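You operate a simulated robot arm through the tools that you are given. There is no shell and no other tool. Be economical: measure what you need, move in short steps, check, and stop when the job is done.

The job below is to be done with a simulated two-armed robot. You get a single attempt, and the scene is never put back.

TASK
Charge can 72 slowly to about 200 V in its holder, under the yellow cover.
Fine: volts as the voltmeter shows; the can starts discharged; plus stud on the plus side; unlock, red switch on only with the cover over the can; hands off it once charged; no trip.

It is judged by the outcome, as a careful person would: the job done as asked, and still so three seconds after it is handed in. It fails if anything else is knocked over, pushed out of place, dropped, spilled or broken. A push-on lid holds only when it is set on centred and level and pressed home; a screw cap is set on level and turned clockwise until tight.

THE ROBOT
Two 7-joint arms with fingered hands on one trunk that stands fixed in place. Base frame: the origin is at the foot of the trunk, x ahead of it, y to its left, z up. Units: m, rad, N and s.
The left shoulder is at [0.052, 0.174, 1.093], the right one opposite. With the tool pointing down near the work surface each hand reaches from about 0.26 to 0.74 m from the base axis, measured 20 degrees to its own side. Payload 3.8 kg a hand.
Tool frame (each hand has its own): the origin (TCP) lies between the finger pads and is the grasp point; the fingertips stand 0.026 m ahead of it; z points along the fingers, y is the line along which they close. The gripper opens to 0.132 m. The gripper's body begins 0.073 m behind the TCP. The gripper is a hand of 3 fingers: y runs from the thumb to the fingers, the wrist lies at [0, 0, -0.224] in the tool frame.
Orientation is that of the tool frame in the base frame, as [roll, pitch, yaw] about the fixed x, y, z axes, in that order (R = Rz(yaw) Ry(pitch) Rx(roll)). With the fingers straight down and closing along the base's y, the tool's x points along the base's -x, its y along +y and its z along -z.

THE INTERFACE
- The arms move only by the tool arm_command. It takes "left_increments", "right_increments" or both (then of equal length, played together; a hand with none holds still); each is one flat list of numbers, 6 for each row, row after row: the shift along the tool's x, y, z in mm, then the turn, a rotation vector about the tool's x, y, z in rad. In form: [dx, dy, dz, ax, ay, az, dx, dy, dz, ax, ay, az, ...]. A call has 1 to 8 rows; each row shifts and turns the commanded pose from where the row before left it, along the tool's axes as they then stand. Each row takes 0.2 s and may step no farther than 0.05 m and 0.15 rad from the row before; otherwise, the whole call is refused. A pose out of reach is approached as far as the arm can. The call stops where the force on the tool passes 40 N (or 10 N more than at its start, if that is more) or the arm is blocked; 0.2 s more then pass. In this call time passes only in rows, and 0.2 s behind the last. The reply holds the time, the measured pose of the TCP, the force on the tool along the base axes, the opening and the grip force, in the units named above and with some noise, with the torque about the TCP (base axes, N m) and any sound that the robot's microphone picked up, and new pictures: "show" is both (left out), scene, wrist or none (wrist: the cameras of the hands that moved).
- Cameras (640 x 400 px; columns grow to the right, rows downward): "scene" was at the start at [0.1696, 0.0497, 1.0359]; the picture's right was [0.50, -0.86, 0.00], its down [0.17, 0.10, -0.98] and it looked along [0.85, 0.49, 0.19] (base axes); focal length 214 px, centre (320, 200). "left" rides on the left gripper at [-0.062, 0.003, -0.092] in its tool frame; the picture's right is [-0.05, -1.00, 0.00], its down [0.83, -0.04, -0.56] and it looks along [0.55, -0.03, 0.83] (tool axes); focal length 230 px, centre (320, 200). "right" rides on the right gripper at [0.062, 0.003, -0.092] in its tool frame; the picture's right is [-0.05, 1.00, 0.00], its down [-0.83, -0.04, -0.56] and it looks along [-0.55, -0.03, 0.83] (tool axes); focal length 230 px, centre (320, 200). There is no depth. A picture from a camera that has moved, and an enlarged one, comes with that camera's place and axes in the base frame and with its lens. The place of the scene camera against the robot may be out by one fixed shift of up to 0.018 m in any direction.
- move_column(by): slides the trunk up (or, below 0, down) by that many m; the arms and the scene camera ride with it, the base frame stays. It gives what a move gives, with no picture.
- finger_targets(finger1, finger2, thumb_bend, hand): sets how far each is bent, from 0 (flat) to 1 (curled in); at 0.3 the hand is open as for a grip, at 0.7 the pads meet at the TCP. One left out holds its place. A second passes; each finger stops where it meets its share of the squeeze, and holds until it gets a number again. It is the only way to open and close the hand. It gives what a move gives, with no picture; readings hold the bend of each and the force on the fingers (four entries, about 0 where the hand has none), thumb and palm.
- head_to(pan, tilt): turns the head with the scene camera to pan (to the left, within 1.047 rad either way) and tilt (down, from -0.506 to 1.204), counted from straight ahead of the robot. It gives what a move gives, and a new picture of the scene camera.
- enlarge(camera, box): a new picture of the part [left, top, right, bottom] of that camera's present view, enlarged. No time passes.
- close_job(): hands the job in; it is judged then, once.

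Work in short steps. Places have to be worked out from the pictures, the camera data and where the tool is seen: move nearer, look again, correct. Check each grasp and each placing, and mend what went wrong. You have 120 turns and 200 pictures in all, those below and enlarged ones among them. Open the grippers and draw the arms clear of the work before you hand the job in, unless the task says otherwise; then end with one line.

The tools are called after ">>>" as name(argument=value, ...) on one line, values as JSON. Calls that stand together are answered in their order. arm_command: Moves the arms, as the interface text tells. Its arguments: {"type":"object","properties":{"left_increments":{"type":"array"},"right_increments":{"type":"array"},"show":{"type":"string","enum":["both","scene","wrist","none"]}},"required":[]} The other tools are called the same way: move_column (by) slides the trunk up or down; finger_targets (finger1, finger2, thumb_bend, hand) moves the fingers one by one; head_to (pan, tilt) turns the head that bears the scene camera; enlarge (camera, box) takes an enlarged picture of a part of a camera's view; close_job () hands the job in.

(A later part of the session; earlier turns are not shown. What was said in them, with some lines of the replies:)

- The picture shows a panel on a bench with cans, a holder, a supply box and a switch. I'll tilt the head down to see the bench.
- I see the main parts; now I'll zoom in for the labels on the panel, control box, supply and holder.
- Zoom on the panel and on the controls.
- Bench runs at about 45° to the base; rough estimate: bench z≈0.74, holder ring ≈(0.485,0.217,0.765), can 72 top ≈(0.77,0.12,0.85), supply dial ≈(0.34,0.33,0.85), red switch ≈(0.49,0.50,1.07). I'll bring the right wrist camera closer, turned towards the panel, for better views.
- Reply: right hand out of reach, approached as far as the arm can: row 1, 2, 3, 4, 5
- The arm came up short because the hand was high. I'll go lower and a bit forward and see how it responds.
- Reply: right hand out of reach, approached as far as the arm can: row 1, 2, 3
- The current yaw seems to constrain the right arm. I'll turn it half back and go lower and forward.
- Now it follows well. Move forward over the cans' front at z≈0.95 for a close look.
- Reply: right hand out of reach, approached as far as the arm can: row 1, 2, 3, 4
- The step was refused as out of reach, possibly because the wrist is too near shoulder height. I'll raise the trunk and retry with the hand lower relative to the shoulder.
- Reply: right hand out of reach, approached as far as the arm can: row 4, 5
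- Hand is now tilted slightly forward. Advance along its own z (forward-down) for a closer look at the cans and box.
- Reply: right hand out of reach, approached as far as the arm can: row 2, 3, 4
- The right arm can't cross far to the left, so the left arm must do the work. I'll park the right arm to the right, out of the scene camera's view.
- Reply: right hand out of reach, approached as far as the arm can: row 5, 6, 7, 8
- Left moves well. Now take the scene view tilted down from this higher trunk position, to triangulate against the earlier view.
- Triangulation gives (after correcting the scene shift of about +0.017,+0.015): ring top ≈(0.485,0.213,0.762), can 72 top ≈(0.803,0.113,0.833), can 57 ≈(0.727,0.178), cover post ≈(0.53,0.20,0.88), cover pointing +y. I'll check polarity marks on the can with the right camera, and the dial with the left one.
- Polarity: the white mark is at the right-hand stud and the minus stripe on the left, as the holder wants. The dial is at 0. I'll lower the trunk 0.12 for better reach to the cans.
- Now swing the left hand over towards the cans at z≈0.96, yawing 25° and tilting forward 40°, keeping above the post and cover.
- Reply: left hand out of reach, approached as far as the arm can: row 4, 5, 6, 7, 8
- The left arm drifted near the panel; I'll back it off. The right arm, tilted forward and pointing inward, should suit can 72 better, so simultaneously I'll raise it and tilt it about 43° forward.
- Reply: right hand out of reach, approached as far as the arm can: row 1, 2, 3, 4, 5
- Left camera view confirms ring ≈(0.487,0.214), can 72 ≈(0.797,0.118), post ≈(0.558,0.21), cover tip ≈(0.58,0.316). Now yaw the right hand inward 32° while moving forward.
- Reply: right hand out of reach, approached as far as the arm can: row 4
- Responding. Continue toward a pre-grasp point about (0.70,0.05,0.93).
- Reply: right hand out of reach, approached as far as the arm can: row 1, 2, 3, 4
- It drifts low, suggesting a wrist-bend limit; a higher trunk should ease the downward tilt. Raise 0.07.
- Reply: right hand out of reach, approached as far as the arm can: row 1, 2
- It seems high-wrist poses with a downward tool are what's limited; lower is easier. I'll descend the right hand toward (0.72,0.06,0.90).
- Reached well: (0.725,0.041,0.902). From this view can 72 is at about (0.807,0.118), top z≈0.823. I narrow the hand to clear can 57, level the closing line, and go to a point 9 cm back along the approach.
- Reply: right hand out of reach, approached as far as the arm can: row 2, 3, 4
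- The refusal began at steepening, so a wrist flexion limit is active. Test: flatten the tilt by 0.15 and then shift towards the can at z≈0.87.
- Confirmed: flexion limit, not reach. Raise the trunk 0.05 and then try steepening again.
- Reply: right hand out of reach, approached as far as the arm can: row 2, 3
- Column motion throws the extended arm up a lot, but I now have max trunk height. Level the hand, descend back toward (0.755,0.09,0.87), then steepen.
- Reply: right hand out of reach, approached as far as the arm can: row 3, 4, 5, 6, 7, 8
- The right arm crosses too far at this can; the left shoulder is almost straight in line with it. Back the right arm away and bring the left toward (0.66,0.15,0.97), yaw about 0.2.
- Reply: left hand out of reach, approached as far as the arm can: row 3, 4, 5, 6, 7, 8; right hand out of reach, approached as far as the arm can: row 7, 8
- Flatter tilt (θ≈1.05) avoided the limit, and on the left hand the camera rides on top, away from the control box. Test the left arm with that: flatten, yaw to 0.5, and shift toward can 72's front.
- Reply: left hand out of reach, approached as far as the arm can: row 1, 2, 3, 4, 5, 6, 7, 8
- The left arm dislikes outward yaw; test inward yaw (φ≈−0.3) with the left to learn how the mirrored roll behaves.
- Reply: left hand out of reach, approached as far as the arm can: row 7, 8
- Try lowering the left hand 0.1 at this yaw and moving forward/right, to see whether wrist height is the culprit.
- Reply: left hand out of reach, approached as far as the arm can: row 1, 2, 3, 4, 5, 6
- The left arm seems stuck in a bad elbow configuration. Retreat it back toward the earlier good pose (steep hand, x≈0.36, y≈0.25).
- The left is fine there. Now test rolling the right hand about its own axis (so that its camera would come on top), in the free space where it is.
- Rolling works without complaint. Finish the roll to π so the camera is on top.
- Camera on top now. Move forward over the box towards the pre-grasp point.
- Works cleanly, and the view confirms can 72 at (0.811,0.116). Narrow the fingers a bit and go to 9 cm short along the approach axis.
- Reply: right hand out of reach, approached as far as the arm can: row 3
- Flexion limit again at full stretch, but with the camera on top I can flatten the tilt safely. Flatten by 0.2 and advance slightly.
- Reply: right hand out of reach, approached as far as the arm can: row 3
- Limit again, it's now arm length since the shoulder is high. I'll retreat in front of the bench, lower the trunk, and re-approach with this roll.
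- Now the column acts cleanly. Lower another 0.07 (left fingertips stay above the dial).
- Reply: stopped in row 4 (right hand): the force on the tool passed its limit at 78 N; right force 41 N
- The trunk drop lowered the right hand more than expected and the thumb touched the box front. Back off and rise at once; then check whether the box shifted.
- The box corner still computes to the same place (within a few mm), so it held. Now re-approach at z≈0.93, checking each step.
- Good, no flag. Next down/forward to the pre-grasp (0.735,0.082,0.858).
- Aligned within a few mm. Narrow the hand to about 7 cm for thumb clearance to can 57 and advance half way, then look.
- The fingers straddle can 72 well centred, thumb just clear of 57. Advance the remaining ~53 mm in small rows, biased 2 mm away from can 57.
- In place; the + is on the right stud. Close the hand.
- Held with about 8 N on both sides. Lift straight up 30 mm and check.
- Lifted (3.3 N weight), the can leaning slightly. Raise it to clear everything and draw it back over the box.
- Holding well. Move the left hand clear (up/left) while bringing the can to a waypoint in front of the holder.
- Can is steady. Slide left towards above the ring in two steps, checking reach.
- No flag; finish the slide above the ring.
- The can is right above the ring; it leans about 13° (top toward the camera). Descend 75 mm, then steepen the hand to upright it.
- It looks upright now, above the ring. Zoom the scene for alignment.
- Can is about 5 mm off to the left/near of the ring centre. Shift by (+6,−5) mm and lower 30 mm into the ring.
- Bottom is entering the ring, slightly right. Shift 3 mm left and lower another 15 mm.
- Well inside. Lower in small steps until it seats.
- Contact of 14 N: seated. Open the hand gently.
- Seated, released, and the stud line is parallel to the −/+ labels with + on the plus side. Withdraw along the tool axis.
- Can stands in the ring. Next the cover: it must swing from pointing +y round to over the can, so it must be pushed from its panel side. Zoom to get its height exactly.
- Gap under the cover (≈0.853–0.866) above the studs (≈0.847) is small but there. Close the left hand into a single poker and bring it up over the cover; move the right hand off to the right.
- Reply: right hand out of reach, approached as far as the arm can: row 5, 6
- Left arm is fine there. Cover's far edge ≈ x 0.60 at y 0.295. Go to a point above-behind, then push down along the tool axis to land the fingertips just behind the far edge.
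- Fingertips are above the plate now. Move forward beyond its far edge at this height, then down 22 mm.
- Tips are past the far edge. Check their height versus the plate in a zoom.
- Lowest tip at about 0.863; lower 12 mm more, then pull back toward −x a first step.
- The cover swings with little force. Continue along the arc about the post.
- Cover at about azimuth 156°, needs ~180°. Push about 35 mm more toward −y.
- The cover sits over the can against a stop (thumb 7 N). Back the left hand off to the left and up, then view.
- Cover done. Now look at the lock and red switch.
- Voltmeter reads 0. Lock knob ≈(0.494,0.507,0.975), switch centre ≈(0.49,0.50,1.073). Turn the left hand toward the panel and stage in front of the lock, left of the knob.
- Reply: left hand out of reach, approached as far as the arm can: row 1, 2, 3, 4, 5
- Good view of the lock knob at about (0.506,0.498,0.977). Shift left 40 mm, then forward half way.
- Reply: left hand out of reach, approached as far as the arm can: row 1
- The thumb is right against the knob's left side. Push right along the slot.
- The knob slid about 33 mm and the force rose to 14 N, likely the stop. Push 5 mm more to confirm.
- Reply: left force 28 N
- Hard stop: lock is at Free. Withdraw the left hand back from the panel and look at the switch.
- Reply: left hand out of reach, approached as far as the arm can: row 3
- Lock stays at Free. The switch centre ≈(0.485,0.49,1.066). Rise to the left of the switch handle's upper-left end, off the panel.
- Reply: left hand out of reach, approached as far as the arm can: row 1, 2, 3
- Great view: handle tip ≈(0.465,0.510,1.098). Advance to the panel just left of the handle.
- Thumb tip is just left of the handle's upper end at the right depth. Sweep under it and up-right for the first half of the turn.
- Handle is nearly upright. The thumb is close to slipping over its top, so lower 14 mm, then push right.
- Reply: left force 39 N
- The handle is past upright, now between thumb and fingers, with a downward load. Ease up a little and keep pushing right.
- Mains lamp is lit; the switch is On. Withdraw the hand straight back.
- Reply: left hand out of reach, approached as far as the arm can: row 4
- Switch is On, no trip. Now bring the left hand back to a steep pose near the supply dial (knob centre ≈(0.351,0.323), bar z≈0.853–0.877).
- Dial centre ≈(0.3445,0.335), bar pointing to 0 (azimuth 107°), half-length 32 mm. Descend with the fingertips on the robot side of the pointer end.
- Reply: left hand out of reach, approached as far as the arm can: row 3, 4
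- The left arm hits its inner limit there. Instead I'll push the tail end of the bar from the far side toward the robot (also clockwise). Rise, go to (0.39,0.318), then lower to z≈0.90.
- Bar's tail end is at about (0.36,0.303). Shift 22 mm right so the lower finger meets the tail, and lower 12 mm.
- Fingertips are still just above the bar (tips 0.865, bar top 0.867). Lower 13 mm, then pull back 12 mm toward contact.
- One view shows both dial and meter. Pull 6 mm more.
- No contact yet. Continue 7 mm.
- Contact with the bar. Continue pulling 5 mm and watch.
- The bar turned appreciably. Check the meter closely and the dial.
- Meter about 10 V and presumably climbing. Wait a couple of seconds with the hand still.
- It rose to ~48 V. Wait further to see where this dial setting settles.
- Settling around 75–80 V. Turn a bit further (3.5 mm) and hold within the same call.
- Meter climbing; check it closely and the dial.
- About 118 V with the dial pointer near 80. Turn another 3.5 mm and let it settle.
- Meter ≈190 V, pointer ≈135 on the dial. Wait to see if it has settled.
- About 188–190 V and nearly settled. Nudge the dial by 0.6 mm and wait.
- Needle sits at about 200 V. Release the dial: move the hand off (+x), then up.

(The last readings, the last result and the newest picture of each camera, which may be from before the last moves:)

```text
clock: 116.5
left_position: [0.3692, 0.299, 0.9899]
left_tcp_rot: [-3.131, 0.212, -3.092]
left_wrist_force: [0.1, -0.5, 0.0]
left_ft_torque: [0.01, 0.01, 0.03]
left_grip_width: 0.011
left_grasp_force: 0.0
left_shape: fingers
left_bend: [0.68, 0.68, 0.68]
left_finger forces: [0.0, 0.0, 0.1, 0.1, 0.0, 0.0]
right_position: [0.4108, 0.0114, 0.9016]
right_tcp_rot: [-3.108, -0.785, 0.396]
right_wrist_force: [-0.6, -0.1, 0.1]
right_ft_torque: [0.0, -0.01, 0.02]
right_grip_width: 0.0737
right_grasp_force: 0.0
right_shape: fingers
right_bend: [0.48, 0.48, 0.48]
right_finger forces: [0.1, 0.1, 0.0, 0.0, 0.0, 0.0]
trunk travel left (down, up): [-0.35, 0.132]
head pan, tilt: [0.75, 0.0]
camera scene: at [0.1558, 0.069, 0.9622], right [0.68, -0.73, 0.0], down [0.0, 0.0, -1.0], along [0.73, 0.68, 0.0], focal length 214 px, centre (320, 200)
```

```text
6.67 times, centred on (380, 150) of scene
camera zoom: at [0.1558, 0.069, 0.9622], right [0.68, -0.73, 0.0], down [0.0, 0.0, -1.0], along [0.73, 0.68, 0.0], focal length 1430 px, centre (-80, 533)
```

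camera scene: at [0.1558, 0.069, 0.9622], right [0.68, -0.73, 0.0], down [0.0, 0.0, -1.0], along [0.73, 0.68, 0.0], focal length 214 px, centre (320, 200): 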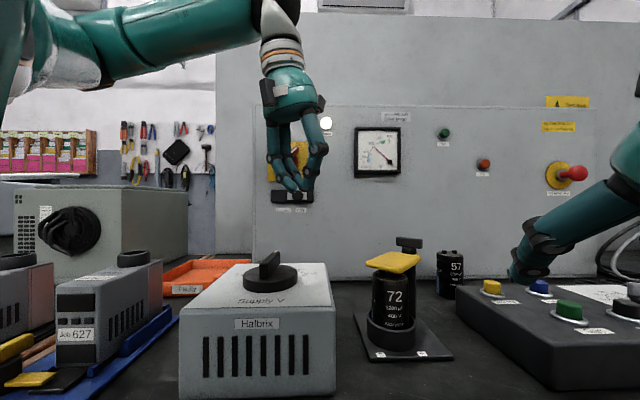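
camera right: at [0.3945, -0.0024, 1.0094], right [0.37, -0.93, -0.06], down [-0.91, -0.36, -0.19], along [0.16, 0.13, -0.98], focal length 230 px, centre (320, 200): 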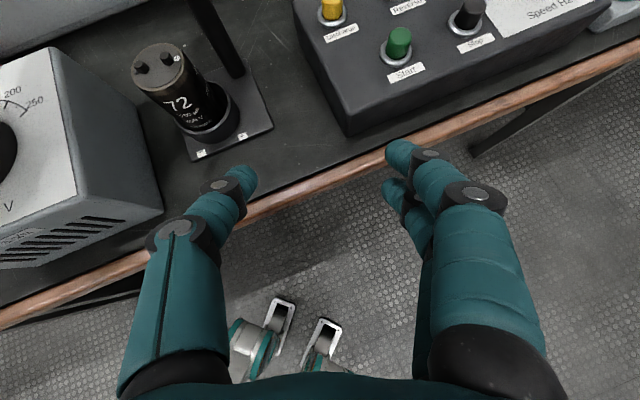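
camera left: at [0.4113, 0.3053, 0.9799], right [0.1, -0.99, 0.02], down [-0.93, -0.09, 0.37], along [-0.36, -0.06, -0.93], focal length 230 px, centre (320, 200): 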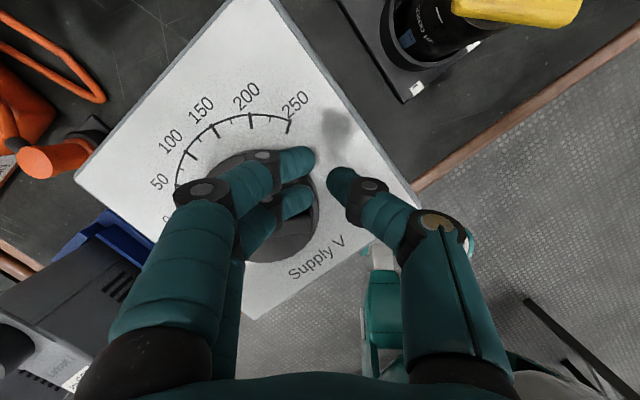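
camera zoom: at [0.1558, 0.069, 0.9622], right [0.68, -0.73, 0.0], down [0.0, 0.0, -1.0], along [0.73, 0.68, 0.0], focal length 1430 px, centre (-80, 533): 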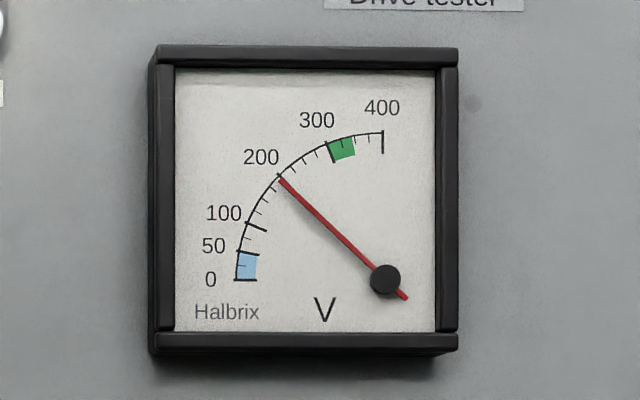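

Holding at ≈200 V. Draw both arms clear.

>>> arm_command(left_increments=[30, 10, -20, 0, 0, 0, 30, 10, -20, 0, 0, 0, 30, 10, -20, 0, 0, 0, 25, 10, -15, 0, 0, 0], right_increments=[-15, 20, -20, 0, 0, 0, -15, 20, -20, 0, 0, 0, -15, 20, -20, 0, 0, 0, -10, 20, -15, 0, 0, 0], show="none")

>>> finger_targets(hand="left", finger1=0.3, finger2=0.3, thumb_bend=0.3)

>>> finger_targets(hand="right", finger1=0.3, finger2=0.3, thumb_bend=0.3)

>>> head_to(pan=0.6, tilt=0.15)

>>> enlarge(camera="scene", box=[230, 80, 450, 300])

```text
clock: 117.5
left_position: [0.2364, 0.3334, 1.04]
left_tcp_rot: [-3.133, 0.211, -3.092]
left_wrist_force: [-0.8, 0.8, 0.4]
left_ft_torque: [-0.04, 0.0, -0.01]
left_grip_width: 0.0107
left_grasp_force: 0.1
left_shape: fingers
left_bend: [0.68, 0.68, 0.68]
left_finger forces: [0.0, 0.0, 0.1, 0.0, 0.0, 0.0]
right_position: [0.41, 0.0114, 0.9027]
right_tcp_rot: [-3.107, -0.785, 0.396]
right_wrist_force: [0.0, -0.4, 0.1]
right_ft_torque: [0.0, 0.02, 0.02]
right_grip_width: 0.0739
right_grasp_force: 0.0
right_shape: fingers
right_bend: [0.48, 0.48, 0.48]
right_finger forces: [0.0, 0.0, 0.0, 0.0, 0.0, 0.1]
right hand out of reach, approached as far as the arm can: row 1, 2, 3, 4
trunk travel left (down, up): [-0.35, 0.132]
head pan, tilt: [0.75, 0.0]
```

```text
clock: 118.5
left_position: [0.2373, 0.3336, 1.0389]
left_tcp_rot: [-3.132, 0.214, -3.092]
left_wrist_force: [-0.2, -0.6, 0.1]
left_ft_torque: [0.01, -0.01, -0.01]
left_grip_width: 0.1338
left_grasp_force: 0.1
left_shape: fingers
left_bend: [0.3, 0.3, 0.3]
left_finger forces: [0.0, 0.0, 0.0, 0.0, 0.1, 0.0]
right_position: [0.4102, 0.012, 0.9009]
right_tcp_rot: [-3.108, -0.784, 0.397]
right_wrist_force: [0.3, 0.8, -0.2]
right_ft_torque: [0.0, 0.02, 0.02]
right_grip_width: 0.0739
right_grasp_force: 0.1
right_shape: fingers
right_bend: [0.48, 0.48, 0.48]
right_finger forces: [0.0, 0.0, 0.0, 0.0, 0.0, 0.0]
trunk travel left (down, up): [-0.35, 0.132]
head pan, tilt: [0.75, 0.0]
```

```text
clock: 119.5
left_position: [0.2369, 0.3323, 1.039]
left_tcp_rot: [-3.129, 0.211, -3.091]
left_wrist_force: [-0.3, -0.6, 0.0]
left_ft_torque: [-0.02, -0.02, 0.02]
left_grip_width: 0.1339
left_grasp_force: 0.1
left_shape: fingers
left_bend: [0.3, 0.3, 0.3]
left_finger forces: [0.0, 0.0, 0.1, 0.0, 0.1, 0.1]
right_position: [0.4105, 0.0124, 0.9013]
right_tcp_rot: [-3.106, -0.783, 0.396]
right_wrist_force: [-0.1, 0.9, 0.0]
right_ft_torque: [-0.01, 0.0, 0.02]
right_grip_width: 0.1337
right_grasp_force: 0.1
right_shape: fingers
right_bend: [0.3, 0.3, 0.3]
right_finger forces: [0.0, 0.0, 0.0, 0.0, 0.0, 0.0]
trunk travel left (down, up): [-0.35, 0.132]
head pan, tilt: [0.75, 0.0]
```

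```text
clock: 120.2
left_position: [0.2383, 0.3338, 1.039]
left_tcp_rot: [-3.13, 0.214, -3.09]
left_wrist_force: [-0.5, -0.8, -0.2]
left_ft_torque: [0.01, 0.0, -0.05]
left_grip_width: 0.1337
left_grasp_force: 0.0
left_shape: fingers
left_bend: [0.3, 0.3, 0.3]
left_finger forces: [0.1, 0.0, 0.0, 0.1, 0.0, 0.0]
right_position: [0.4108, 0.0118, 0.9009]
right_tcp_rot: [-3.106, -0.784, 0.397]
right_wrist_force: [0.3, 0.4, 0.2]
right_ft_torque: [0.01, -0.01, 0.0]
right_grip_width: 0.134
right_grasp_force: 0.2
right_shape: fingers
right_bend: [0.3, 0.3, 0.3]
right_finger forces: [0.1, 0.0, 0.1, 0.1, 0.0, 0.0]
trunk travel left (down, up): [-0.35, 0.132]
head pan, tilt: [0.6, 0.15]
camera scene: at [0.1667, 0.0602, 0.9484], right [0.57, -0.82, 0.0], down [-0.12, -0.08, -0.99], along [0.82, 0.56, -0.15], focal length 214 px, centre (320, 200)
```

scene: 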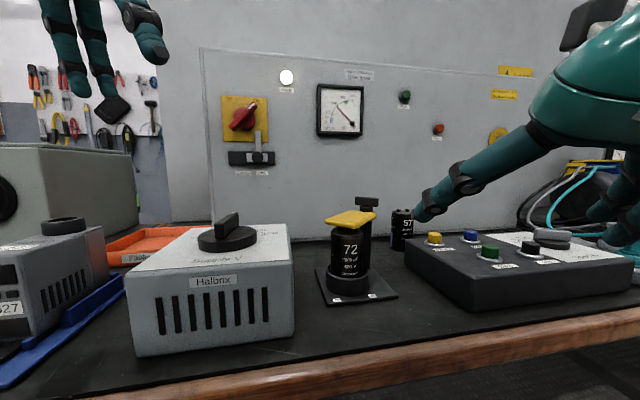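

```text
1.82 times, centred on (340, 190) of scene
camera zoom: at [0.1667, 0.0602, 0.9484], right [0.57, -0.82, 0.0], down [-0.12, -0.08, -0.99], along [0.82, 0.56, -0.15], focal length 390 px, centre (284, 218)
```

zoom: 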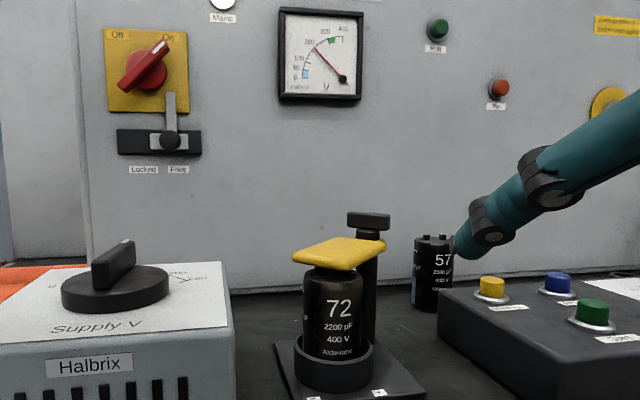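

State is good. Try to move the right hand farther right/up, then take a last meter check.

>>> arm_command(right_increments=[20, 25, -5, 0, 0, 0, 20, 30, 0, 0, 0, 0, 15, 30, 5, 0, 0, 0, 10, 30, 5, 0, 0, 0], show="scene")

>>> enlarge(camera="scene", box=[310, 80, 370, 140])

```text
clock: 121.2
left_position: [0.2372, 0.3331, 1.0399]
left_tcp_rot: [-3.13, 0.212, -3.09]
left_wrist_force: [0.3, 0.4, 0.0]
left_ft_torque: [0.01, 0.02, -0.03]
left_grip_width: 0.134
left_grasp_force: 0.0
left_shape: fingers
left_bend: [0.3, 0.3, 0.3]
left_finger forces: [0.0, 0.0, 0.0, 0.0, 0.2, 0.0]
right_position: [0.5018, -0.0745, 0.9403]
right_tcp_rot: [-3.108, -0.783, 0.399]
right_wrist_force: [-1.0, 0.3, -0.8]
right_ft_torque: [-0.01, 0.0, -0.01]
right_grip_width: 0.1342
right_grasp_force: 0.1
right_shape: fingers
right_bend: [0.3, 0.3, 0.3]
right_finger forces: [0.0, 0.0, 0.0, 0.0, 0.0, 0.0]
trunk travel left (down, up): [-0.35, 0.132]
head pan, tilt: [0.6, 0.15]
camera scene: at [0.1667, 0.06, 0.9484], right [0.57, -0.82, 0.0], down [-0.12, -0.08, -0.99], along [0.82, 0.56, -0.15], focal length 214 px, centre (320, 200)
```

scene: 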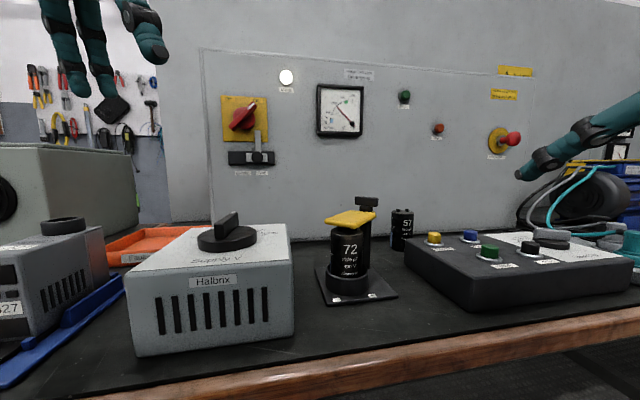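

```text
6.67 times, centred on (340, 110) of scene
camera zoom: at [0.1667, 0.06, 0.9484], right [0.57, -0.82, 0.0], down [-0.12, -0.08, -0.99], along [0.82, 0.56, -0.15], focal length 1430 px, centre (187, 800)
```

zoom: 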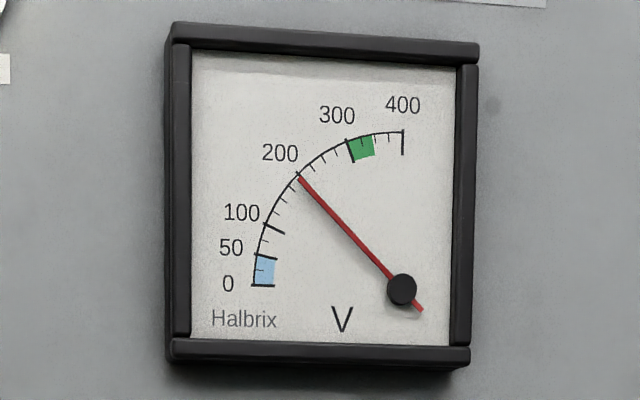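

Meter steady at 200 V, cover over the can, lock at Free, switch On, hands clear and open. Hand in the job.

>>> close_job()

```text
The job is handed in.
```

Can 72 is in its holder with its plus stud on the plus side, under the yellow cover, charged slowly to about 200 V on the voltmeter with no trip and both hands clear. The red switch was left on. While positioning, the right hand bumped the front of the control box once, at 78 N. Its corner later measured in the same place to within a few millimetres.
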